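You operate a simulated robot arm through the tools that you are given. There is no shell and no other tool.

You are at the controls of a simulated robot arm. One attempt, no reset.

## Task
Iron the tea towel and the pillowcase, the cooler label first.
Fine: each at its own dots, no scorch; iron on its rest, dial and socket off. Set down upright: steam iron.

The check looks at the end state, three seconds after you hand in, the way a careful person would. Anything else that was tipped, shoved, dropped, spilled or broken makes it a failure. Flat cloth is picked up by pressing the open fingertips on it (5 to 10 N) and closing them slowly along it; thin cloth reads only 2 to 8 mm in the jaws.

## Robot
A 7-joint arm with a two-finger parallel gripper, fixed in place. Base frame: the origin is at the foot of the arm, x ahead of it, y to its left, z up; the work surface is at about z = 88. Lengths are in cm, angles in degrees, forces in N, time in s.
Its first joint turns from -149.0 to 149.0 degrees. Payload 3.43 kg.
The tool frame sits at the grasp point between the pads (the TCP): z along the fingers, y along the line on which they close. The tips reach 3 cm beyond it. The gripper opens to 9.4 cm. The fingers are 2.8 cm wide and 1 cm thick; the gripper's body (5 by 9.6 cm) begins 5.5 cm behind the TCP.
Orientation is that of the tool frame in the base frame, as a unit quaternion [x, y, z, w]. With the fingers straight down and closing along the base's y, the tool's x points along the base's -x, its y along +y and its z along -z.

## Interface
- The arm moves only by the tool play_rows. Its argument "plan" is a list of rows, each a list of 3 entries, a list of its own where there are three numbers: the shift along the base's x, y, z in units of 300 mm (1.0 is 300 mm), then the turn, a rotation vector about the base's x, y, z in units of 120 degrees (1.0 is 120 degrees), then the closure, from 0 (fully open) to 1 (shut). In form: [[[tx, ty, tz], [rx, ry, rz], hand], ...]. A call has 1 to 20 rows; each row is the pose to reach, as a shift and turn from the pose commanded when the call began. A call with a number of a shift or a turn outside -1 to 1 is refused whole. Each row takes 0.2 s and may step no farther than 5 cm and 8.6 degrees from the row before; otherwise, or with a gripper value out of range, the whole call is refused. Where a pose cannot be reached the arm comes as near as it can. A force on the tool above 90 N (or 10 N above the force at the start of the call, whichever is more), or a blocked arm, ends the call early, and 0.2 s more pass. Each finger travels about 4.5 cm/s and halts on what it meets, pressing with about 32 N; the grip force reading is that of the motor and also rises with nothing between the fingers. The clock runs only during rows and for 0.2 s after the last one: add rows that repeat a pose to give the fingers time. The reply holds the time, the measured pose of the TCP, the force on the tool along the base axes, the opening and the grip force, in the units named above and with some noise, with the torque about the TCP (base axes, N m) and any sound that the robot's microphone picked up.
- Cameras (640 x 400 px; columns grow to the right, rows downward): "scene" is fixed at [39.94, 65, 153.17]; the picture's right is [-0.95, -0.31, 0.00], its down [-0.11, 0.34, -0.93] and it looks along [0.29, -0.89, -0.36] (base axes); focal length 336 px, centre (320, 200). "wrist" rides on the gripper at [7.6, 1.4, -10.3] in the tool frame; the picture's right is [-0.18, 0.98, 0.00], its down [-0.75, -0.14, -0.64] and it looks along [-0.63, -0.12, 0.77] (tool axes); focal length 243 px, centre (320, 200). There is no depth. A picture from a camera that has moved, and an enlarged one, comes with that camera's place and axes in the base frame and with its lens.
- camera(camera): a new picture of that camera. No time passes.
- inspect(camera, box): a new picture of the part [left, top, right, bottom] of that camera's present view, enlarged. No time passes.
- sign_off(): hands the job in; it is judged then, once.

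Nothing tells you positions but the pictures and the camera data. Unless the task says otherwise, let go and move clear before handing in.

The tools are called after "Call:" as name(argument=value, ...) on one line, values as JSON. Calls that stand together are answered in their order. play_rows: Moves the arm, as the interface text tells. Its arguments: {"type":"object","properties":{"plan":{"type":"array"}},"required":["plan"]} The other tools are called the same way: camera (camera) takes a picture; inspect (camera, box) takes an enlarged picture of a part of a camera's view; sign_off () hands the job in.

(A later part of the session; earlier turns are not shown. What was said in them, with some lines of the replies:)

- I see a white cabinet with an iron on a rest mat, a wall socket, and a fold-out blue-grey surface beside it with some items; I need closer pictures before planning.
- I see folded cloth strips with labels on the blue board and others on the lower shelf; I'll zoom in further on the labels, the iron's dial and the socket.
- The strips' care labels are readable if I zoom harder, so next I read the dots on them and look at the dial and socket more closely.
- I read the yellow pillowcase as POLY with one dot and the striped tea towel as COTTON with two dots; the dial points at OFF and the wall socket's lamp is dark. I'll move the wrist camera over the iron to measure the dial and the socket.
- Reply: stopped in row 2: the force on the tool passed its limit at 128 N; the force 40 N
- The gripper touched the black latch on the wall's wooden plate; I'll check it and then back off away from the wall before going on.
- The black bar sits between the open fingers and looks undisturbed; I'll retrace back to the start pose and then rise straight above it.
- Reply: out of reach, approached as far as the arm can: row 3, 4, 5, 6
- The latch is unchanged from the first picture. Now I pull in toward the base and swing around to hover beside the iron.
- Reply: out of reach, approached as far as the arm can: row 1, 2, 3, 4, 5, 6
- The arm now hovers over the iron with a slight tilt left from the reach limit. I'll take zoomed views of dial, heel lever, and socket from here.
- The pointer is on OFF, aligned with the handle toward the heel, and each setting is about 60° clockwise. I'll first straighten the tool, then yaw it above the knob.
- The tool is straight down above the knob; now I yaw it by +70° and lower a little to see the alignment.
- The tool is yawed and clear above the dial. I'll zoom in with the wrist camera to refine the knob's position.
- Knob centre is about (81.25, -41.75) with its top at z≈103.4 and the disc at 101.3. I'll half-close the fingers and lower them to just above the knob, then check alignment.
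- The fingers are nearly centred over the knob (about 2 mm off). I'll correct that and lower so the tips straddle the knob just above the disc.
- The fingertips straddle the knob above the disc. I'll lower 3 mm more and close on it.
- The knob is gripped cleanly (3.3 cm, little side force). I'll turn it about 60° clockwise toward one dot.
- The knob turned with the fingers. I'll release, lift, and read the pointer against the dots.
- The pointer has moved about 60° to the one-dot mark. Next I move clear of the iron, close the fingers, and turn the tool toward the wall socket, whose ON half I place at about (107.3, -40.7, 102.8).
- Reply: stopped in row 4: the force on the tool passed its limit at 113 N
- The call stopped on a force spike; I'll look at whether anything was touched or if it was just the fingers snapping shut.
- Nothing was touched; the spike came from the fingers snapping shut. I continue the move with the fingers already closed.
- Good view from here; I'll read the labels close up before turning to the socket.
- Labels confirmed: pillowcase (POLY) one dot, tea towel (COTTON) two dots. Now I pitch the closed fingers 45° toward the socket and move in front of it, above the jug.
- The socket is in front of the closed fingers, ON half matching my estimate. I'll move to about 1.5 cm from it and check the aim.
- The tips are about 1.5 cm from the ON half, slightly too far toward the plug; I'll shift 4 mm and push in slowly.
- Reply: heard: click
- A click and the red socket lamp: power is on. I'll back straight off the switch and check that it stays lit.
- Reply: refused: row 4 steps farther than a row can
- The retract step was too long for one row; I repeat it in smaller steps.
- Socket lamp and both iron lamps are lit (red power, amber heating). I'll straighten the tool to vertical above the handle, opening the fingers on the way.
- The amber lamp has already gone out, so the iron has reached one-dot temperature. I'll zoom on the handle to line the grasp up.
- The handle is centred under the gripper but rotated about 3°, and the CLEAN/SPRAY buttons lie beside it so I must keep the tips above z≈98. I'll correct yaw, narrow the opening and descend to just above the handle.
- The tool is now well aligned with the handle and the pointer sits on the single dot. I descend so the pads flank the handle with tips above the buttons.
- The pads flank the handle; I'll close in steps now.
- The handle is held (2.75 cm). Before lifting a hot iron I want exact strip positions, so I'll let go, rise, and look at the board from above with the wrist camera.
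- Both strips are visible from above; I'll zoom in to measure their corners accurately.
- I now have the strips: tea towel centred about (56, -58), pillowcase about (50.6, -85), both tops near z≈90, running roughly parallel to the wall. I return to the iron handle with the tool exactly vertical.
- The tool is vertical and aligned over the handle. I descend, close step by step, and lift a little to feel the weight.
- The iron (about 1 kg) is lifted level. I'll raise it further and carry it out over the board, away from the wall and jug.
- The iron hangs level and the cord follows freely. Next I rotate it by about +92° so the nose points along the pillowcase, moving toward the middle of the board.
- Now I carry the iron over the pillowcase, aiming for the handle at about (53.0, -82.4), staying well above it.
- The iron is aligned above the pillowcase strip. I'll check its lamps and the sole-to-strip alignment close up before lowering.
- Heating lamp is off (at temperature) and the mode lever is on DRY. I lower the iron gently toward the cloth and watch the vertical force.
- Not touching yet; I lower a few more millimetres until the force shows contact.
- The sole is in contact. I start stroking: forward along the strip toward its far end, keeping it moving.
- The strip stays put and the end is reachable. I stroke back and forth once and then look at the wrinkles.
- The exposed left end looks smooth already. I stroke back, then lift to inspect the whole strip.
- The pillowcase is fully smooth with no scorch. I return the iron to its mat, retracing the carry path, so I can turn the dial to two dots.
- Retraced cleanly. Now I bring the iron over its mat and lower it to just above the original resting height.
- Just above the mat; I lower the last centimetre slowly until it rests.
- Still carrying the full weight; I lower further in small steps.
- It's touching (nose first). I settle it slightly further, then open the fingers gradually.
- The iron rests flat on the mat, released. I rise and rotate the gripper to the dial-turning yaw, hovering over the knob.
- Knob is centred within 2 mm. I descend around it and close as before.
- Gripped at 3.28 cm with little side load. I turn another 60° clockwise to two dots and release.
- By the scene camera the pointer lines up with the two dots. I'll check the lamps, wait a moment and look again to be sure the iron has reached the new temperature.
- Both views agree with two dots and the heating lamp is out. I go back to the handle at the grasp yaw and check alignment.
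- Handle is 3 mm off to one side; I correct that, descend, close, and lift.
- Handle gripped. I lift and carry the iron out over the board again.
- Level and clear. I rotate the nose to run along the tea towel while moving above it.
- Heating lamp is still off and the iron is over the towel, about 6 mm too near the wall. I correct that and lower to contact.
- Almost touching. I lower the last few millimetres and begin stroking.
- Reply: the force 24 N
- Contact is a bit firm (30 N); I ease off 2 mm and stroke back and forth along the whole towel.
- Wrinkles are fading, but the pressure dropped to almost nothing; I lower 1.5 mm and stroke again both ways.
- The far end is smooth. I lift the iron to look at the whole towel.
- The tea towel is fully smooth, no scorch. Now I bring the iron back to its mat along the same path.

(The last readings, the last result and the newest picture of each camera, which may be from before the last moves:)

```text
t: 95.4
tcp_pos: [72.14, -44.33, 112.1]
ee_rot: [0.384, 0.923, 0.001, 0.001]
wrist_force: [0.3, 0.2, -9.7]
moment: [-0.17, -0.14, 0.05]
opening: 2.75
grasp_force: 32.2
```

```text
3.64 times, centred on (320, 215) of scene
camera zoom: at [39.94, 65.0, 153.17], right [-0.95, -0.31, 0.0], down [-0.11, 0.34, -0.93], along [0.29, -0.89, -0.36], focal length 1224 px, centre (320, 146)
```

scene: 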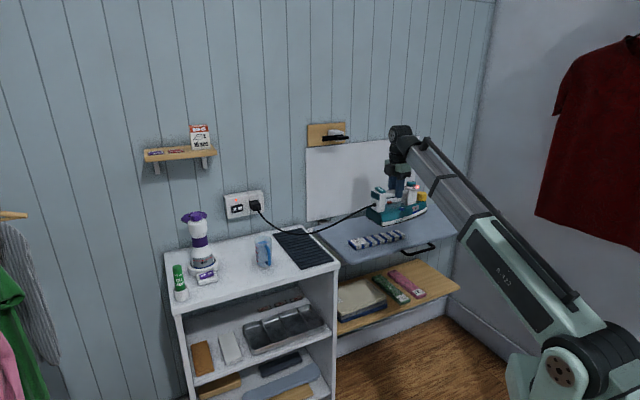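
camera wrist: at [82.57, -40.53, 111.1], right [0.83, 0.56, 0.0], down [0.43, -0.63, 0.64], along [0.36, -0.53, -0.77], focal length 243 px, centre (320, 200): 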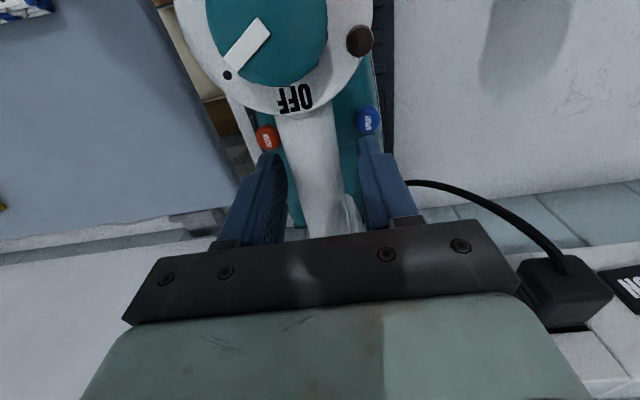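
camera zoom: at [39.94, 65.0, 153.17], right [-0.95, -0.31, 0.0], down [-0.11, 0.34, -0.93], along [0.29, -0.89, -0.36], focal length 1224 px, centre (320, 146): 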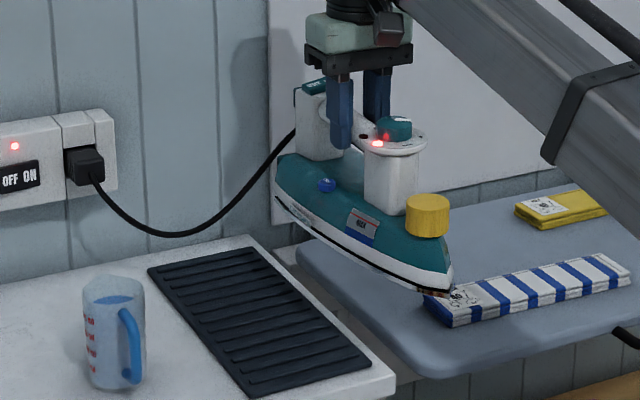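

Now over to the mat and down to just above the resting height.

Call:
play_rows(plan=[[[0.08, -0.013, 0], [0, 0, 0], 1], [[0.17, -0.027, 0], [0, 0, 0], 1], [[0.26, -0.042, 0], [0, 0, 0], 1], [[0.35, -0.057, 0], [0, 0, 0], 1], [[0.43, -0.07, 0], [0, 0, 0], 1], [[0.495, -0.081, -0.02], [0, 0, 0], 1], [[0.495, -0.081, -0.1], [0, 0, 0], 1], [[0.495, -0.081, -0.18], [0, 0, 0], 1], [[0.495, -0.081, -0.26], [0, 0, 0], 1], [[0.495, -0.081, -0.33], [0, 0, 0], 1], [[0.495, -0.081, -0.345], [0, 0, 0], 1], [[0.495, -0.081, -0.345], [0, 0, 0], 1]])

Call:
inspect(camera="scene", box=[250, 185, 345, 270])

```text
t: 98.0
tcp_pos: [87.03, -46.52, 101.98]
ee_rot: [0.383, 0.924, 0.001, -0.001]
wrist_force: [0.0, 0.0, -10.1]
moment: [-0.16, -0.16, 0.03]
opening: 2.75
grasp_force: 31.2
```

```text
4.71 times, centred on (298, 228) of scene
camera zoom: at [39.94, 65.0, 153.17], right [-0.95, -0.31, 0.0], down [-0.11, 0.34, -0.93], along [0.29, -0.89, -0.36], focal length 1584 px, centre (426, 71)
```

zoom: 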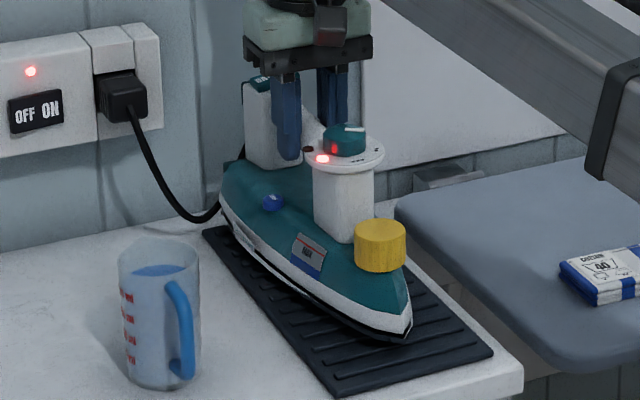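

I lower the last centimetre slowly until the mat takes the weight.

Call:
play_rows(plan=[[[0, 0, -0.01], [0, 0, 0], 1], [[0, 0, -0.02], [0, 0, 0], 1], [[0, 0, -0.027], [0, 0, 0], 1], [[0, 0, -0.032], [0, 0, 0], 1]])

```text
t: 99.0
tcp_pos: [86.86, -46.57, 100.96]
ee_rot: [0.384, 0.923, 0.001, 0.0]
wrist_force: [0.9, -2.3, 0.9]
moment: [0.69, 0.56, 0.08]
opening: 2.77
grasp_force: 31.5
```

The mat carries it now; I settle slightly and open the fingers gradually.

Call:
play_rows(plan=[[[0, 0, -0.005], [0, 0, 0], 1], [[0, 0, -0.005], [0, 0, 0], 0.85], [[0, 0, -0.005], [0, 0, 0], 0.72], [[0, 0, -0.005], [0, 0, 0], 0.65], [[0, 0, -0.005], [0, 0, 0], 0.55], [[0, 0, -0.005], [0, 0, 0], 0.52], [[0, 0, -0.005], [0, 0, 0], 0.52]])

Call:
inspect(camera="scene", box=[250, 185, 345, 270])

```text
t: 100.6
tcp_pos: [86.98, -46.56, 100.79]
ee_rot: [0.383, 0.924, 0.0, 0.001]
wrist_force: [-0.1, 0.7, -0.8]
moment: [0.05, -0.04, -0.02]
opening: 4.51
grasp_force: 0.0
```

```text
4.71 times, centred on (298, 228) of scene
camera zoom: at [39.94, 65.0, 153.17], right [-0.95, -0.31, 0.0], down [-0.11, 0.34, -0.93], along [0.29, -0.89, -0.36], focal length 1584 px, centre (426, 71)
```

zoom: 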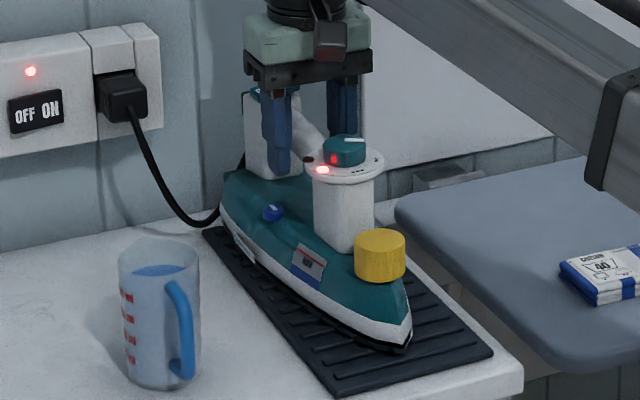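

Iron is on its mat and released. Next the dial: I rise, turn the gripper, and hover over the knob for the first of two 60° back-turns.

Call:
play_rows(plan=[[[0, 0, 0.12], [0, 0, 0], 0.52], [[0, 0, 0.24], [0, 0, 0], 0.52], [[0, 0, 0.36], [0, 0, 0], 0.52], [[-0.026, 0.023, 0.43], [0, 0, 0.066], 0.5], [[-0.053, 0.046, 0.43], [0, 0, 0.132], 0.48], [[-0.08, 0.069, 0.43], [0, 0, 0.198], 0.48], [[-0.106, 0.092, 0.43], [0, 0, 0.264], 0.48], [[-0.133, 0.115, 0.43], [0, 0, 0.33], 0.48], [[-0.16, 0.138, 0.42], [0, 0, 0.396], 0.48], [[-0.186, 0.162, 0.38], [0, 0, 0.46], 0.48], [[-0.186, 0.162, 0.34], [0, 0, 0.46], 0.48], [[-0.186, 0.162, 0.34], [0, 0, 0.46], 0.48]])

Call:
inspect(camera="wrist", box=[220, 30, 420, 220])

Call:
inspect(camera="scene", box=[280, 195, 330, 230])

```text
t: 103.2
tcp_pos: [81.18, -41.91, 110.79]
ee_rot: [-0.089, 0.996, 0.0, 0.0]
wrist_force: [-0.3, -0.3, -0.2]
moment: [0.01, -0.01, -0.04]
opening: 4.89
grasp_force: 0.0
```

```text
2.11 times, centred on (320, 125) of wrist
camera zoom: at [73.52, -41.97, 121.27], right [0.01, 1.0, 0.0], down [0.77, -0.01, 0.64], along [0.64, 0.0, -0.77], focal length 511 px, centre (320, 358)
```

zoom: 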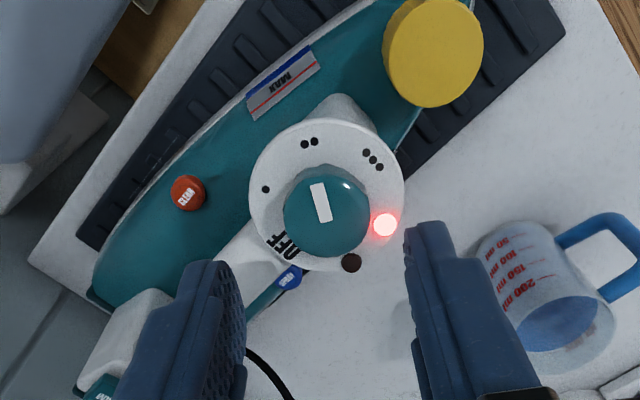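

```text
11.43 times, centred on (305, 212) of scene
camera zoom: at [39.94, 65.0, 153.17], right [-0.95, -0.31, 0.0], down [-0.11, 0.34, -0.93], along [0.29, -0.89, -0.36], focal length 3846 px, centre (491, 57)
```

zoom: 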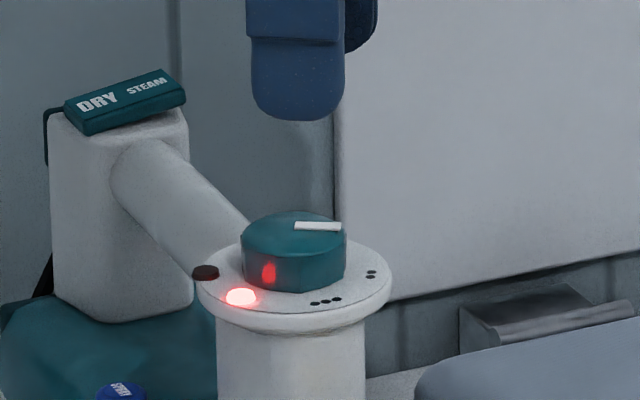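

Knob nearly centred; I correct 2 mm, descend, and grip it.

Call:
play_rows(plan=[[[0.001, 0.0075, -0.06], [0, 0, 0], 0.48], [[0.001, 0.0075, -0.12], [0, 0, 0], 0.48], [[0.001, 0.0075, -0.17], [0, 0, 0], 0.48], [[0.001, 0.0075, -0.191], [0, 0, 0], 0.48], [[0.001, 0.0075, -0.191], [0, 0, 0], 0.48], [[0.001, 0.0075, -0.191], [0, 0, 0], 0.6], [[0.001, 0.0075, -0.191], [0, 0, 0], 0.7], [[0.001, 0.0075, -0.191], [0, 0, 0], 0.8], [[0.001, 0.0075, -0.191], [0, 0, 0], 0.8]])

Call:
inspect(camera="scene", box=[280, 195, 330, 230])

Call:
inspect(camera="wrist", box=[220, 30, 420, 220])

```text
t: 105.2
tcp_pos: [81.45, -41.45, 105.05]
ee_rot: [-0.088, 0.996, 0.001, -0.001]
wrist_force: [1.5, -5.2, 0.8]
moment: [-0.19, -0.03, -0.06]
opening: 3.31
grasp_force: 31.8
```

```text
11.43 times, centred on (305, 212) of scene
camera zoom: at [39.94, 65.0, 153.17], right [-0.95, -0.31, 0.0], down [-0.11, 0.34, -0.93], along [0.29, -0.89, -0.36], focal length 3846 px, centre (491, 57)
```

zoom: 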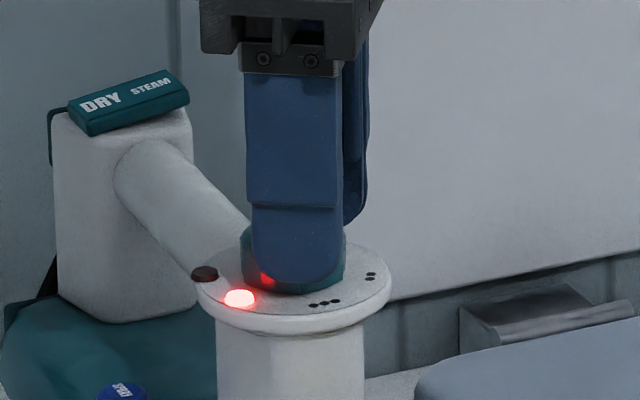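

```text
2.11 times, centred on (320, 125) of wrist
camera zoom: at [73.69, -41.66, 115.49], right [0.01, 1.0, 0.0], down [0.77, -0.01, 0.64], along [0.64, 0.0, -0.77], focal length 511 px, centre (320, 358)
```

zoom: 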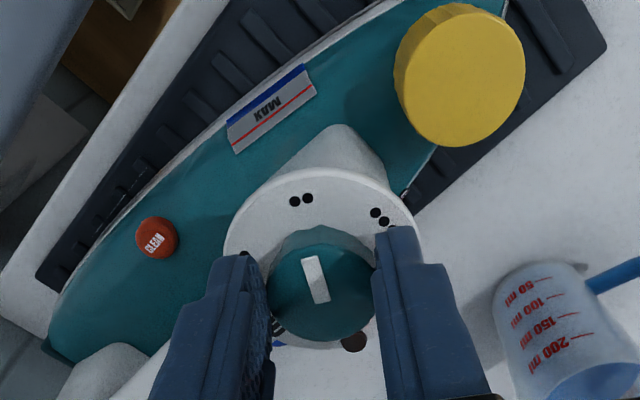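

Gripped. I turn back +60° (to one dot), release, and lift.

Call:
play_rows(plan=[[[0, 0, 0], [0, 0, 0.068], 0.8], [[0, 0, 0], [0, 0, 0.136], 0.8], [[0, 0, 0], [0, 0, 0.204], 0.8], [[0, 0, 0], [0, 0, 0.272], 0.8], [[0, 0, 0], [0, 0, 0.34], 0.8], [[0, 0, 0], [0, 0, 0.408], 0.8], [[0, 0, 0], [0, 0, 0.476], 0.8], [[0, 0, 0], [0, 0, 0.5], 0.8], [[0, 0, 0], [0, 0, 0.5], 0.8]])

Call:
play_rows(plan=[[[0, 0, 0], [0, 0, 0], 0.6], [[0, 0, 0], [0, 0, 0], 0.48], [[0, 0, 0], [0, 0, 0], 0.48], [[0, 0, 0.1], [0, 0, 0], 0.48], [[0, 0, 0.19], [0, 0, 0], 0.48], [[0, 0, 0.19], [0, 0, -0.068], 0.48], [[0, 0, 0.19], [0, 0, -0.136], 0.48], [[0, 0, 0.19], [0, 0, -0.204], 0.48], [[0, 0, 0.19], [0, 0, -0.272], 0.48], [[0, 0, 0.19], [0, 0, -0.34], 0.48], [[0, 0, 0.19], [0, 0, -0.408], 0.48], [[0, 0, 0.19], [0, 0, -0.476], 0.48], [[0, 0, 0.19], [0, 0, -0.5], 0.48], [[0, 0, 0.19], [0, 0, -0.5], 0.48]])

Call:
inspect(camera="wrist", box=[220, 30, 420, 220])

Call:
inspect(camera="scene", box=[280, 195, 330, 230])

```text
t: 107.2
tcp_pos: [81.42, -41.55, 105.11]
ee_rot: [-0.574, 0.819, 0.002, -0.001]
wrist_force: [0.8, -0.1, -0.3]
moment: [0.23, 0.21, 0.0]
opening: 3.29
grasp_force: 32.3
```

```text
t: 110.2
tcp_pos: [81.39, -41.62, 110.94]
ee_rot: [-0.088, 0.996, 0.001, 0.0]
wrist_force: [0.5, 0.2, -0.2]
moment: [0.01, 0.02, -0.03]
opening: 4.91
grasp_force: 0.0
```

```text
2.11 times, centred on (320, 125) of wrist
camera zoom: at [73.73, -41.68, 121.22], right [0.01, 1.0, 0.0], down [0.77, -0.01, 0.64], along [0.64, -0.01, -0.77], focal length 511 px, centre (320, 358)
```

zoom: 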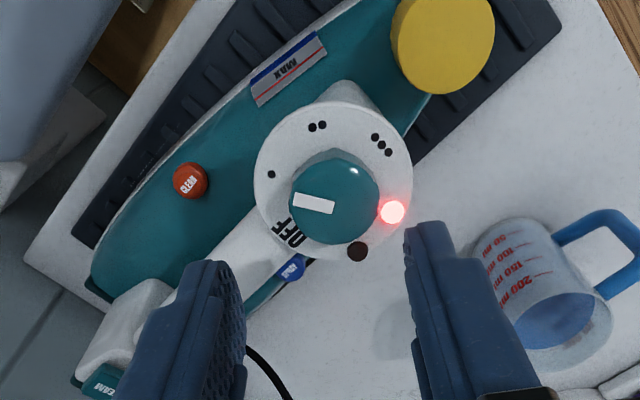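

```text
11.43 times, centred on (305, 212) of scene
camera zoom: at [39.94, 65.0, 153.17], right [-0.95, -0.31, 0.0], down [-0.11, 0.34, -0.93], along [0.29, -0.89, -0.36], focal length 3846 px, centre (491, 57)
```

zoom: 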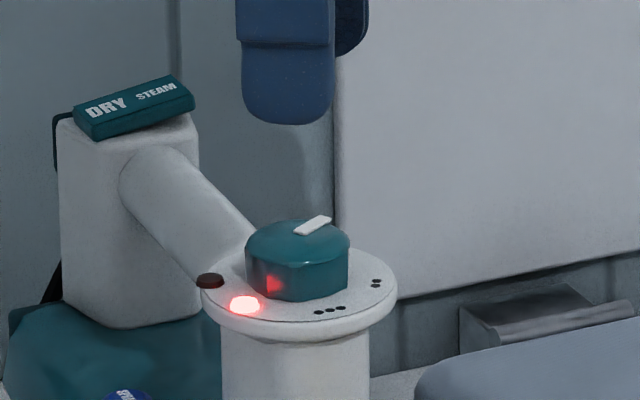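

Pointer is back at one dot, and the iron shifted a few millimetres. I re-centre on the knob, grip, and make the last 60° turn to OFF.

Call:
play_rows(plan=[[[-0.016, 0.0155, -0.06], [0, 0, 0], 0.48], [[-0.016, 0.0155, -0.12], [0, 0, 0], 0.48], [[-0.016, 0.0155, -0.17], [0, 0, 0], 0.48], [[-0.016, 0.0155, -0.194], [0, 0, 0], 0.48], [[-0.016, 0.0155, -0.194], [0, 0, 0], 0.48], [[-0.016, 0.0155, -0.194], [0, 0, 0], 0.6], [[-0.016, 0.0155, -0.194], [0, 0, 0], 0.7], [[-0.016, 0.0155, -0.194], [0, 0, 0], 0.8], [[-0.016, 0.0155, -0.194], [0, 0, 0], 0.8]])

Call:
inspect(camera="scene", box=[280, 195, 330, 230])

Call:
inspect(camera="wrist", box=[220, 30, 420, 220])

```text
t: 112.2
tcp_pos: [81.0, -41.16, 105.2]
ee_rot: [-0.088, 0.996, 0.0, -0.001]
wrist_force: [-0.2, -1.0, -0.1]
moment: [-0.03, 0.11, -0.01]
opening: 3.28
grasp_force: 32.2
```

```text
11.43 times, centred on (305, 212) of scene
camera zoom: at [39.94, 65.0, 153.17], right [-0.95, -0.31, 0.0], down [-0.11, 0.34, -0.93], along [0.29, -0.89, -0.36], focal length 3846 px, centre (491, 57)
```

zoom: 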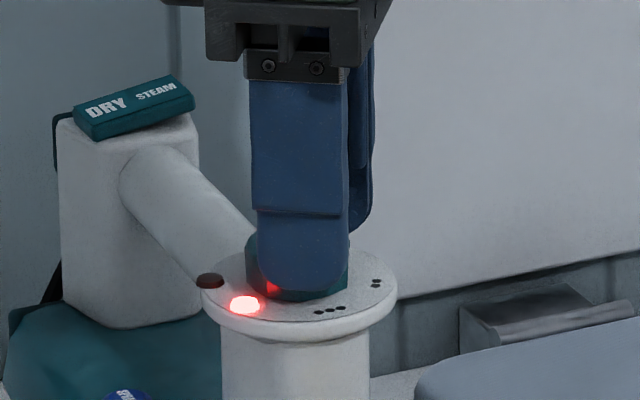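

```text
2.11 times, centred on (320, 125) of wrist
camera zoom: at [73.35, -41.23, 115.45], right [0.01, 1.0, 0.0], down [0.77, -0.01, 0.64], along [0.64, 0.0, -0.77], focal length 511 px, centre (320, 358)
```

zoom: 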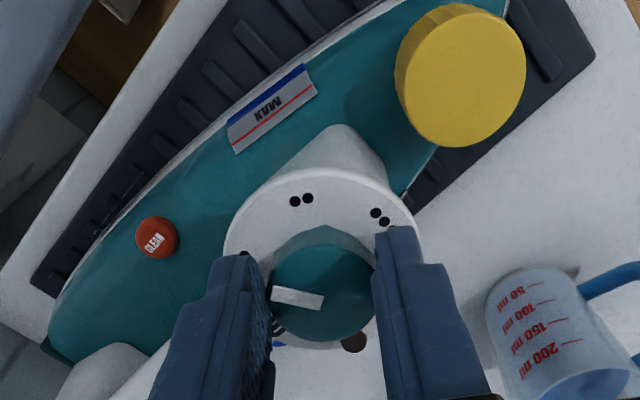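

Well-centred grip with almost no side force. I turn the final +60° to OFF, release, and lift clear.

Call:
play_rows(plan=[[[0, 0, 0], [0, 0, 0.068], 0.8], [[0, 0, 0], [0, 0, 0.136], 0.8], [[0, 0, 0], [0, 0, 0.204], 0.8], [[0, 0, 0], [0, 0, 0.272], 0.8], [[0, 0, 0], [0, 0, 0.34], 0.8], [[0, 0, 0], [0, 0, 0.408], 0.8], [[0, 0, 0], [0, 0, 0.476], 0.8], [[0, 0, 0], [0, 0, 0.5], 0.8], [[0, 0, 0], [0, 0, 0.5], 0.8]])

Call:
play_rows(plan=[[[0, 0, 0], [0, 0, 0], 0.6], [[0, 0, 0], [0, 0, 0], 0.48], [[0, 0, 0], [0, 0, 0], 0.48], [[0, 0, 0.1], [0, 0, 0], 0.48], [[0, 0, 0.2], [0, 0, 0], 0.48], [[0, 0, 0.28], [0, 0, 0], 0.48], [[0, 0, 0.28], [0, 0, 0], 0.48]])

Call:
inspect(camera="wrist", box=[220, 0, 420, 190])

Call:
inspect(camera="scene", box=[280, 195, 330, 230])

```text
t: 114.2
tcp_pos: [80.93, -41.11, 105.03]
ee_rot: [-0.574, 0.819, 0.0, -0.001]
wrist_force: [11.0, -12.2, 11.4]
moment: [-0.52, -0.25, -0.07]
opening: 3.28
grasp_force: 32.2
```

```text
t: 115.8
tcp_pos: [80.9, -40.92, 113.47]
ee_rot: [-0.575, 0.818, 0.001, -0.001]
wrist_force: [-0.1, -0.4, 0.0]
moment: [0.0, 0.02, 0.02]
opening: 4.88
grasp_force: 0.0
```

```text
2.11 times, centred on (320, 95) of wrist
camera zoom: at [77.08, -47.81, 123.78], right [-0.86, 0.51, 0.0], down [0.39, 0.66, 0.64], along [0.32, 0.55, -0.77], focal length 511 px, centre (320, 421)
```

zoom: 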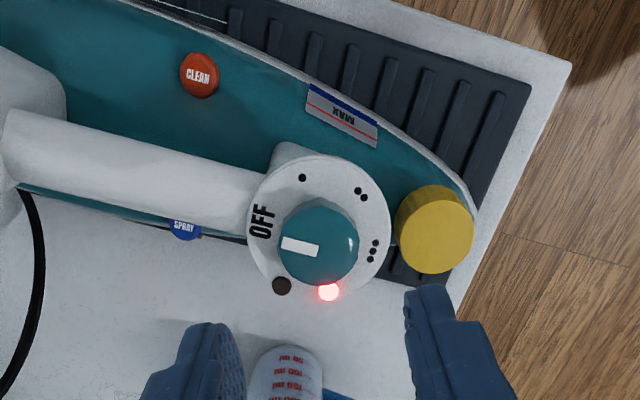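

```text
11.43 times, centred on (305, 212) of scene
camera zoom: at [39.94, 65.0, 153.17], right [-0.95, -0.31, 0.0], down [-0.11, 0.34, -0.93], along [0.29, -0.89, -0.36], focal length 3846 px, centre (491, 57)
```

zoom: 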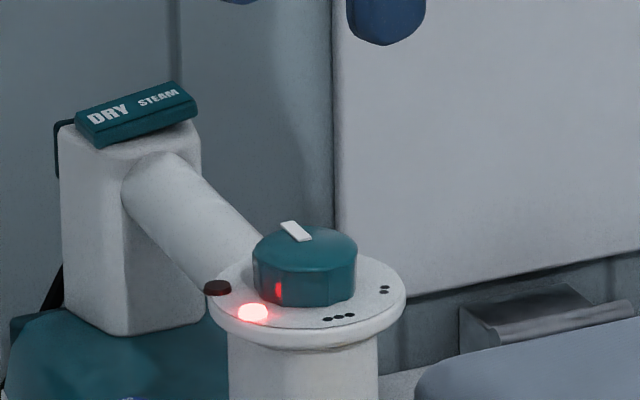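

The pointer is back on OFF. I check that the iron still sits fully on its mat before switching the socket off.

Call:
inspect(camera="scene", box=[250, 195, 345, 275])

Call:
camera(camera="wrist")

```text
5.00 times, centred on (298, 235) of scene
camera zoom: at [39.94, 65.0, 153.17], right [-0.95, -0.31, 0.0], down [-0.11, 0.34, -0.93], along [0.29, -0.89, -0.36], focal length 1682 px, centre (432, 25)
```

zoom: 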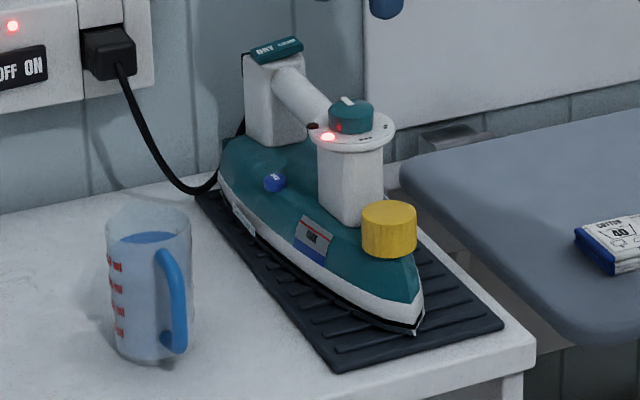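

```text
taken
camera wrist: at [77.08, -47.81, 123.78], right [-0.86, 0.51, 0.0], down [0.39, 0.66, 0.64], along [0.32, 0.55, -0.77], focal length 243 px, centre (320, 200)
```

wrist: 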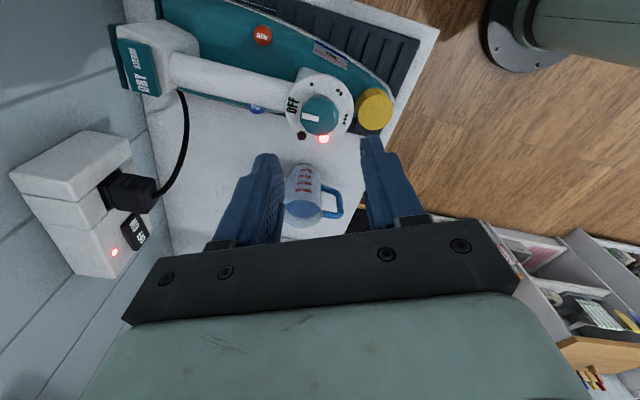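

Everything is in place on the mat. I now close the fingers gently and swing toward the socket, as before.

Call:
play_rows(plan=[[[0, 0, 0.08], [0, 0, 0], 0.5], [[0.0, 0.02, 0.15], [0, 0, -0.06], 0.55], [[0.015, 0.06, 0.2], [0, 0, -0.12], 0.6], [[0.03, 0.1, 0.217], [0, 0, -0.18], 0.65], [[0.045, 0.14, 0.217], [0, 0, -0.24], 0.7], [[0.06, 0.18, 0.217], [0, 0, -0.3], 0.75], [[0.075, 0.22, 0.217], [0, 0, -0.36], 0.8], [[0.09, 0.26, 0.217], [0, 0, -0.43], 0.84], [[0.1, 0.3, 0.217], [0, 0, -0.5], 0.88], [[0.115, 0.34, 0.217], [0, 0, -0.57], 0.91], [[0.13, 0.39, 0.217], [0, 0, -0.64], 0.94], [[0.145, 0.44, 0.217], [0, 0, -0.71], 0.97], [[0.16, 0.49, 0.217], [0, 0, -0.78], 1], [[0.17, 0.53, 0.217], [0, 0, -0.85], 1], [[0.17, 0.53, 0.217], [0, 0, -0.91], 1], [[0.17, 0.53, 0.217], [0, 0, -0.933], 1], [[0.17, 0.53, 0.217], [0, 0, -0.933], 1]])

Call:
camera(camera="wrist")

```text
t: 117.9
tcp_pos: [84.41, -31.68, 120.0]
ee_rot: [-0.067, 0.998, -0.003, 0.007]
wrist_force: [3.0, -0.6, -4.8]
moment: [-0.05, 0.0, -0.04]
opening: 0.84
grasp_force: 0.1
stopped in row 10: the force on the tool passed its limit at 118 N (the readings are from after the stop); the commanded pose is now the measured one
```

```text
taken
camera wrist: at [76.65, -31.38, 130.15], right [0.05, 1.0, 0.0], down [0.76, -0.04, 0.65], along [0.65, -0.04, -0.76], focal length 243 px, centre (320, 200)
```

wrist: 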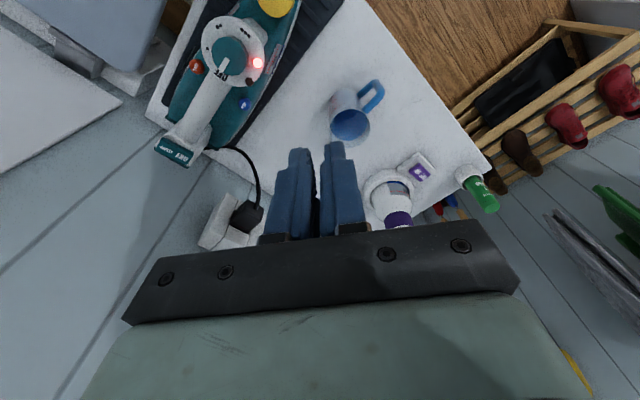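

Another force spike in free air at a similar wrist angle; I check the scene for any contact before continuing.

Call:
camera(camera="scene")

Call:
inspect(camera="scene", box=[180, 80, 360, 270])

```text
taken
```

scene: 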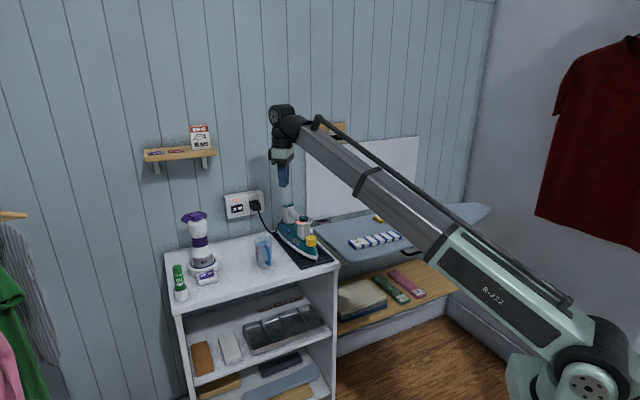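

```text
2.11 times, centred on (270, 175) of scene
camera zoom: at [39.94, 65.0, 153.17], right [-0.95, -0.31, 0.0], down [-0.11, 0.34, -0.93], along [0.29, -0.89, -0.36], focal length 708 px, centre (425, 253)
```

zoom: 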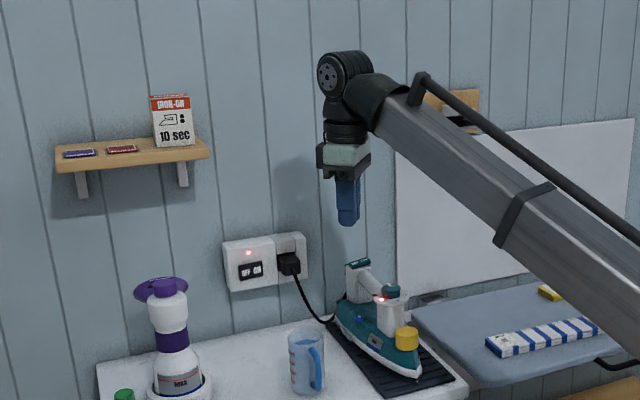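

Nothing was touched—the arm just reconfigured abruptly in mid-air. I continue more slowly.

Call:
play_rows(plan=[[[0.0, 0.01, 0], [0, 0, -0.02], 0.92], [[0.005, 0.025, 0], [0, 0, -0.05], 0.93], [[0.01, 0.045, 0], [0, 0, -0.09], 0.94], [[0.016, 0.065, 0], [0, 0, -0.13], 0.95], [[0.022, 0.09, 0], [0, 0, -0.17], 0.96], [[0.028, 0.115, 0], [0, 0, -0.21], 0.97], [[0.034, 0.14, 0], [0, 0, -0.25], 0.98], [[0.04, 0.165, 0], [0, 0, -0.29], 0.99], [[0.046, 0.19, 0], [0, 0, -0.33], 1], [[0.053, 0.223, 0], [0, 0, -0.375], 1], [[0.053, 0.223, 0], [0, 0, -0.414], 1], [[0.053, 0.223, 0], [0, 0, -0.414], 1]])

Call:
camera(camera="wrist")

```text
t: 120.5
tcp_pos: [85.99, -24.86, 119.98]
ee_rot: [0.358, 0.934, -0.006, 0.006]
wrist_force: [0.5, -0.5, 0.7]
moment: [-0.03, 0.0, 0.01]
opening: 0.0
grasp_force: 32.1
```

```text
taken
camera wrist: at [81.35, -18.74, 130.25], right [0.79, 0.61, 0.0], down [0.46, -0.6, 0.65], along [0.39, -0.52, -0.76], focal length 243 px, centre (320, 200)
```

wrist: 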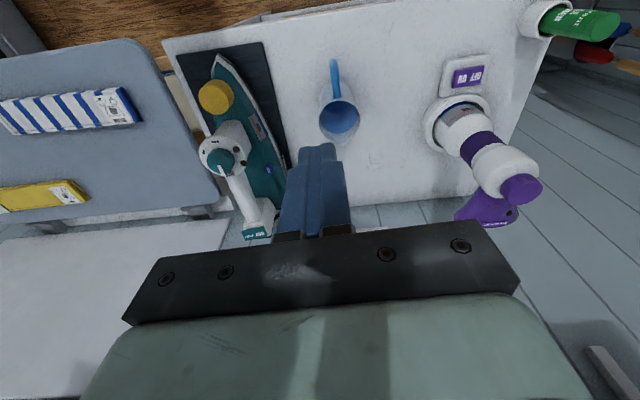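

Same staging pose as before. I pitch toward the wall, this time aiming about 2.4 cm further left for the OFF half.

Call:
play_rows(plan=[[[0.06, -0.03, 0.0], [-0.042, -0.0465, 0], 1], [[0.14, -0.07, -0.05], [-0.084, -0.093, 0], 1], [[0.23, -0.115, -0.12], [-0.1255, -0.1395, 0], 1], [[0.32, -0.16, -0.2], [-0.167, -0.186, 0], 1], [[0.41, -0.2, -0.3], [-0.209, -0.2325, 0], 1], [[0.483, -0.237, -0.4], [-0.251, -0.279, 0], 1], [[0.483, -0.237, -0.4], [-0.251, -0.279, 0], 1]])

Call:
camera(camera="wrist")

Call:
inspect(camera="scene", box=[180, 150, 300, 270])

```text
t: 122.1
tcp_pos: [100.63, -32.04, 107.92]
ee_rot: [0.331, 0.859, -0.144, 0.363]
wrist_force: [-0.4, 0.4, -0.9]
moment: [0.02, 0.01, 0.04]
opening: 0.0
grasp_force: 31.8
```

```text
taken
camera wrist: at [92.23, -22.62, 109.58], right [0.76, 0.64, 0.13], down [-0.05, -0.14, 0.99], along [0.65, -0.75, -0.08], focal length 243 px, centre (320, 200)
```

wrist: 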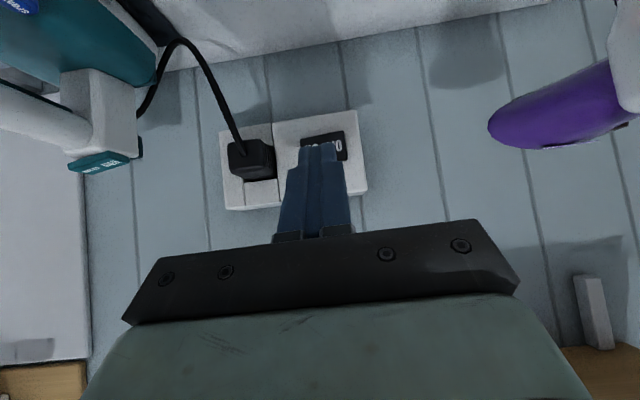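

```text
3.33 times, centred on (240, 210) of scene
camera zoom: at [39.94, 65.0, 153.17], right [-0.95, -0.31, 0.0], down [-0.11, 0.34, -0.93], along [0.29, -0.89, -0.36], focal length 1122 px, centre (587, 167)
```

zoom: 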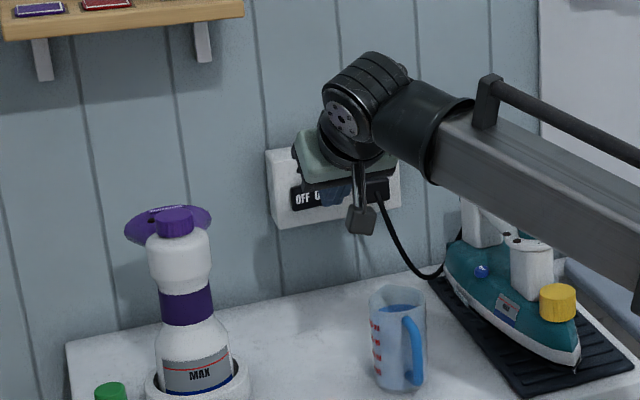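

Aim looks right for the OFF half with a slight shift. I move to about 2 cm in front and check.

Call:
play_rows(plan=[[[0.03, -0.022, -0.05], [0, 0, 0], 1], [[0.08, -0.06, -0.1], [0, 0, 0], 1], [[0.13, -0.095, -0.13], [0, 0, 0], 1], [[0.159, -0.117, -0.13], [0, 0, 0], 1], [[0.159, -0.117, -0.13], [0, 0, 0], 1]])

Call:
inspect(camera="wrist", box=[220, 60, 420, 240])

```text
t: 123.3
tcp_pos: [105.15, -35.58, 104.1]
ee_rot: [0.33, 0.86, -0.142, 0.363]
wrist_force: [-0.2, -0.2, -0.2]
moment: [-0.01, -0.02, -0.01]
opening: 0.0
grasp_force: 31.8
```

```text
2.22 times, centred on (320, 150) of wrist
camera zoom: at [96.85, -26.2, 105.72], right [0.76, 0.64, 0.13], down [-0.04, -0.14, 0.99], along [0.65, -0.75, -0.08], focal length 539 px, centre (320, 311)
```

zoom: 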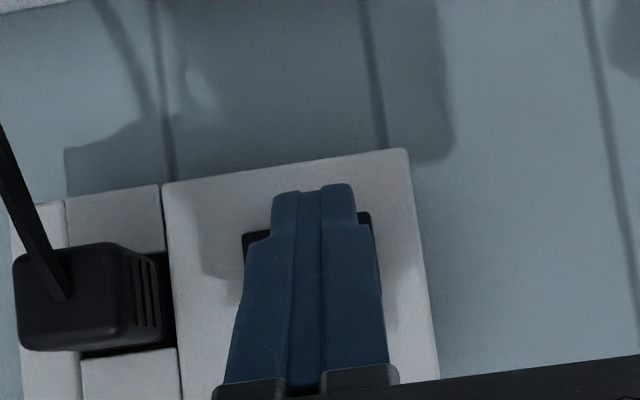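

The tips face the OFF half but slightly toward the pivot; I shift 6 mm outward and push in slowly.

Call:
play_rows(plan=[[[0.0134, 0.0149, 0], [0, 0, 0], 1], [[0.0208, 0.0082, 0], [0, 0, 0], 1], [[0.0282, 0.0015, 0], [0, 0, 0], 1], [[0.0356, -0.0052, 0], [0, 0, 0], 1], [[0.043, -0.0119, 0], [0, 0, 0], 1], [[0.0504, -0.0186, 0], [0, 0, 0], 1], [[0.0578, -0.0253, 0], [0, 0, 0], 1], [[0.0652, -0.032, 0], [0, 0, 0], 1]])

Call:
inspect(camera="wrist", box=[220, 60, 420, 240])

```text
t: 125.1
tcp_pos: [107.37, -36.57, 104.13]
ee_rot: [0.33, 0.86, -0.142, 0.363]
wrist_force: [0.4, 1.9, 0.1]
moment: [0.01, 0.0, 0.01]
opening: 0.0
grasp_force: 31.4
heard: click
```

```text
2.22 times, centred on (320, 150) of wrist
camera zoom: at [98.99, -27.16, 105.84], right [0.76, 0.64, 0.13], down [-0.04, -0.14, 0.99], along [0.65, -0.75, -0.08], focal length 539 px, centre (320, 311)
```

zoom: 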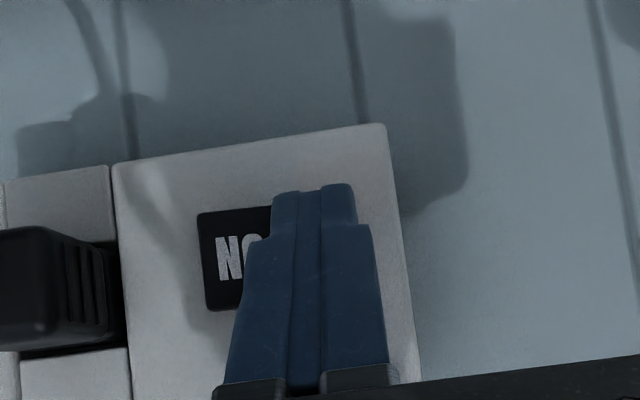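

A click was heard. I back straight off and check the socket and iron lamps.

Call:
play_rows(plan=[[[-0.03, 0.027, 0], [0, 0, 0], 1], [[-0.1, 0.09, 0.03], [0, 0, 0], 1], [[-0.18, 0.16, 0.1], [0, 0, 0], 1], [[-0.25, 0.225, 0.2], [0, 0, 0], 1], [[-0.3, 0.27, 0.3], [0, 0, 0], 1], [[-0.3, 0.27, 0.3], [0, 0, 0], 1]])

Call:
inspect(camera="wrist", box=[200, 60, 440, 200])

Call:
inspect(camera="scene", box=[215, 170, 345, 270])

```text
t: 126.5
tcp_pos: [98.07, -28.24, 113.04]
ee_rot: [0.33, 0.86, -0.142, 0.363]
wrist_force: [-0.1, 0.1, 0.0]
moment: [0.0, 0.02, 0.0]
opening: 0.0
grasp_force: 32.3
```

```text
2.67 times, centred on (320, 130) of wrist
camera zoom: at [89.78, -18.85, 114.7], right [0.76, 0.64, 0.13], down [-0.04, -0.14, 0.99], along [0.65, -0.75, -0.08], focal length 647 px, centre (320, 387)
```

zoom: 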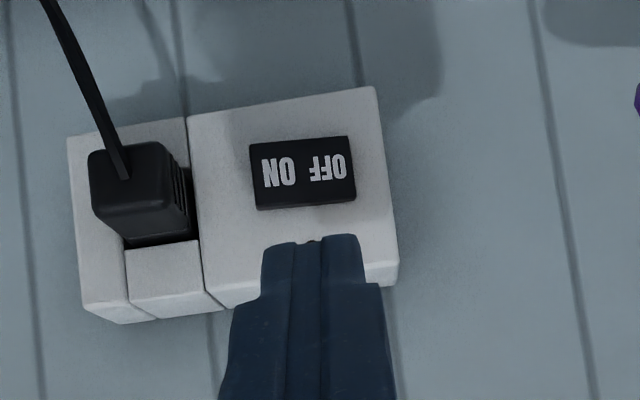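

```text
4.00 times, centred on (280, 220) of scene
camera zoom: at [39.94, 65.0, 153.17], right [-0.95, -0.31, 0.0], down [-0.11, 0.34, -0.93], along [0.29, -0.89, -0.36], focal length 1346 px, centre (480, 120)
```

zoom: 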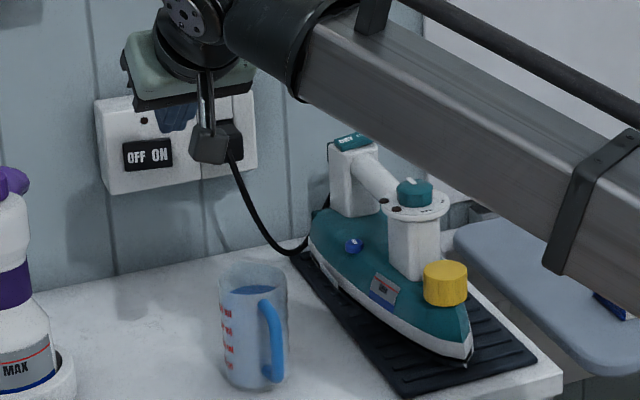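

Socket lamp and both iron lamps are off. I straighten the tool and retreat to a clear position for a final check.

Call:
play_rows(plan=[[[-0.05, 0.04, 0.05], [0.04, 0.045, 0], 1], [[-0.12, 0.08, 0.15], [0.084, 0.093, 0], 1], [[-0.2, 0.12, 0.25], [0.1255, 0.1395, 0], 1], [[-0.28, 0.16, 0.32], [0.167, 0.186, 0], 1], [[-0.37, 0.2, 0.36], [0.209, 0.2325, 0], 1], [[-0.46, 0.24, 0.4], [0.251, 0.279, 0], 1], [[-0.58, 0.28, 0.4], [0.251, 0.279, 0], 1], [[-0.7, 0.32, 0.4], [0.251, 0.279, 0], 1], [[-0.7, 0.32, 0.4], [0.251, 0.279, 0], 1]])

Call:
camera(camera="scene")

Call:
inspect(camera="scene", box=[215, 170, 345, 270])

Call:
inspect(camera="scene", box=[320, 190, 460, 270])

Call:
inspect(camera="scene", box=[280, 195, 330, 230])

Call:
inspect(camera="scene", box=[276, 80, 376, 180])

```text
t: 128.5
tcp_pos: [79.17, -18.95, 121.33]
ee_rot: [0.357, 0.933, -0.003, 0.03]
wrist_force: [-0.8, -0.8, -0.7]
moment: [0.0, 0.0, -0.02]
opening: 0.0
grasp_force: 31.5
out of reach, approached as far as the arm can: row 6, 7, 8, 9
```

```text
taken
```

scene: 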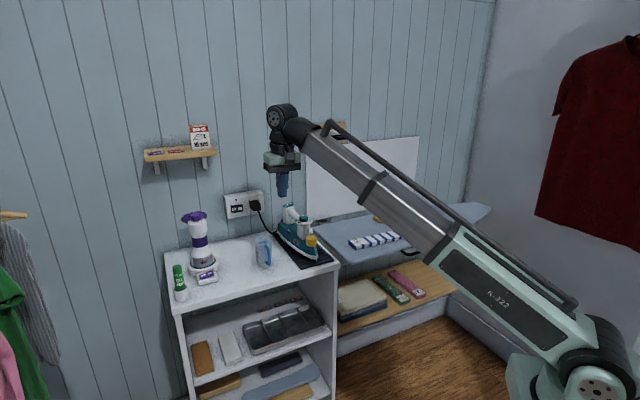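

```text
4.00 times, centred on (280, 220) of scene
camera zoom: at [39.94, 65.0, 153.17], right [-0.95, -0.31, 0.0], down [-0.11, 0.34, -0.93], along [0.29, -0.89, -0.36], focal length 1346 px, centre (480, 120)
```

zoom: 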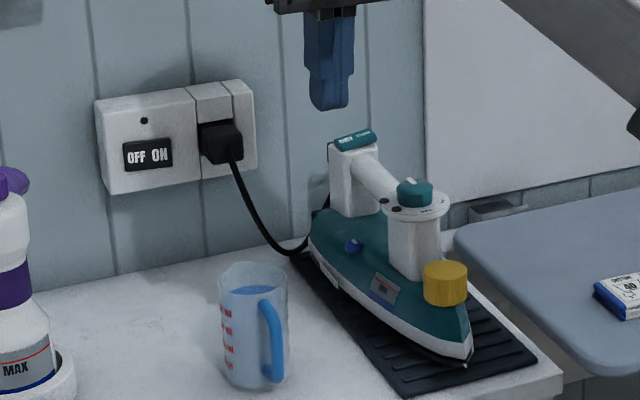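

```text
4.57 times, centred on (390, 230) of scene
camera zoom: at [39.94, 65.0, 153.17], right [-0.95, -0.31, 0.0], down [-0.11, 0.34, -0.93], along [0.29, -0.89, -0.36], focal length 1538 px, centre (0, 63)
```

zoom: 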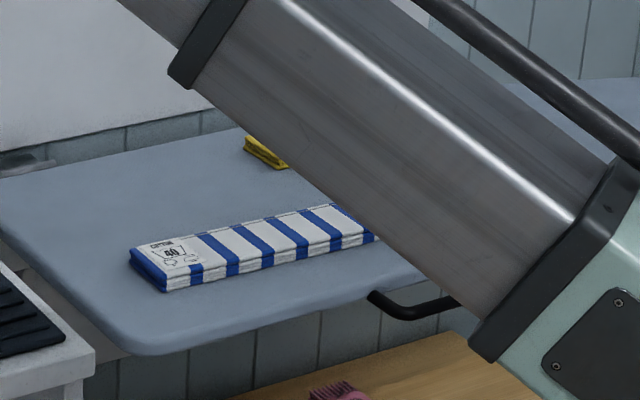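

```text
11.43 times, centred on (305, 212) of scene
camera zoom: at [39.94, 65.0, 153.17], right [-0.95, -0.31, 0.0], down [-0.11, 0.34, -0.93], along [0.29, -0.89, -0.36], focal length 3846 px, centre (491, 57)
```

zoom: 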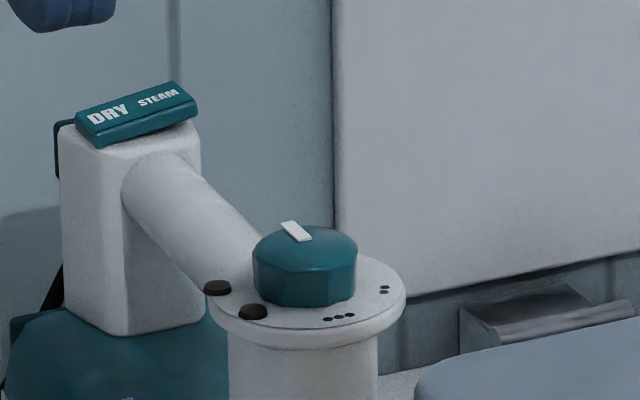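

```text
4.00 times, centred on (326, 130) of scene
camera zoom: at [39.94, 65.0, 153.17], right [-0.95, -0.31, 0.0], down [-0.11, 0.34, -0.93], along [0.29, -0.89, -0.36], focal length 1346 px, centre (296, 480)
```

zoom: 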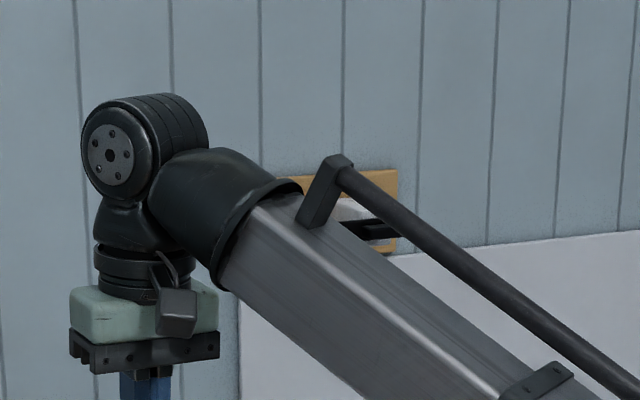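

All off and in place; one last zoom on how the iron sits and on the pillowcase/jug area before handing in.

Call:
inspect(camera="scene", box=[275, 225, 340, 268])

Call:
camera(camera="wrist")

Call:
inspect(camera="scene", box=[160, 110, 300, 310])

```text
9.30 times, centred on (308, 246) of scene
camera zoom: at [39.94, 65.0, 153.17], right [-0.95, -0.31, 0.0], down [-0.11, 0.34, -0.93], along [0.29, -0.89, -0.36], focal length 3130 px, centre (436, -233)
```

zoom: 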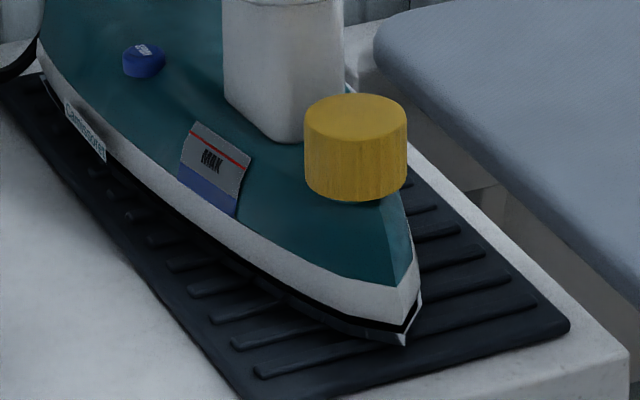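

```text
taken
camera wrist: at [74.0, -12.63, 131.23], right [0.79, 0.61, 0.03], down [0.43, -0.59, 0.68], along [0.43, -0.53, -0.73], focal length 243 px, centre (320, 200)
```

wrist: 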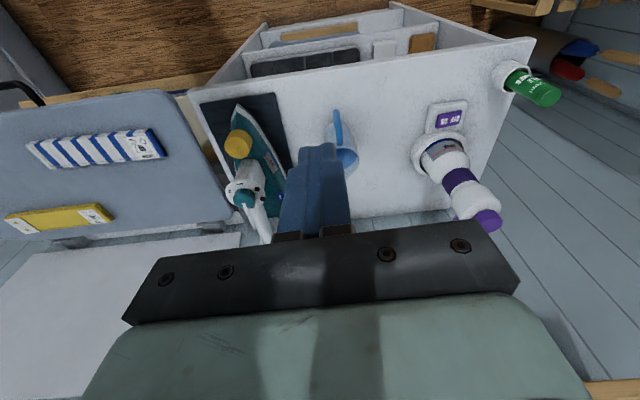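

```text
2.00 times, centred on (230, 210) of scene
camera zoom: at [39.94, 65.0, 153.17], right [-0.95, -0.31, 0.0], down [-0.11, 0.34, -0.93], along [0.29, -0.89, -0.36], focal length 673 px, centre (500, 180)
```

zoom: 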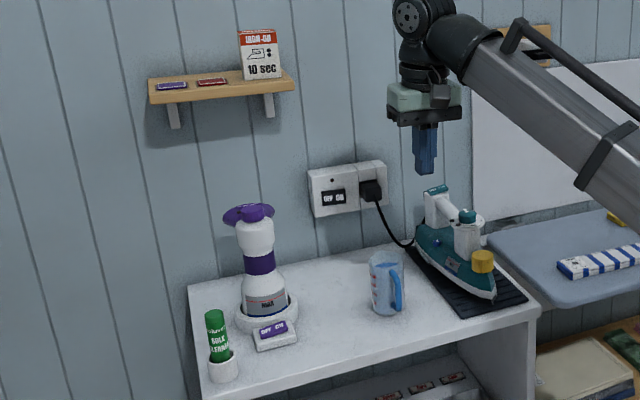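

The pillowcase and the tea towel are both smooth and unscorched. The iron sits flat on its mat with the dial and the socket off, nothing else has been moved or tipped, and the arm is clear. I'm handing in.

Call:
sign_off()

```text
The job is handed in.
```

I ironed both pieces, and the last pictures show them smooth with no scorch marks.

- **Pillowcase (POLY, one dot):** I ironed this first, with the dial on one dot.
- **Tea towel (COTTON, two dots):** I ironed this second, with the dial on two dots.
- **Iron:** It is back on its ribbed mat, sole down, as I found it. I took that to be "upright". The dial points to OFF and both its lamps are dark.
- **Socket:** It is switched off and its lamp is dark.

- **Bumped the wall latch:** Early on, the gripper hit the black latch on the wall's wooden plate and peaked at 128 N. The latch looked unchanged in the pictures afterwards.
- **Force stops in free air:** The arm also stopped twice on force spikes while moving over the cabinet. I found nothing it could have touched.

The jug, the other bottles and the shelf items are where they were. The arm is clear, with the gripper empty.
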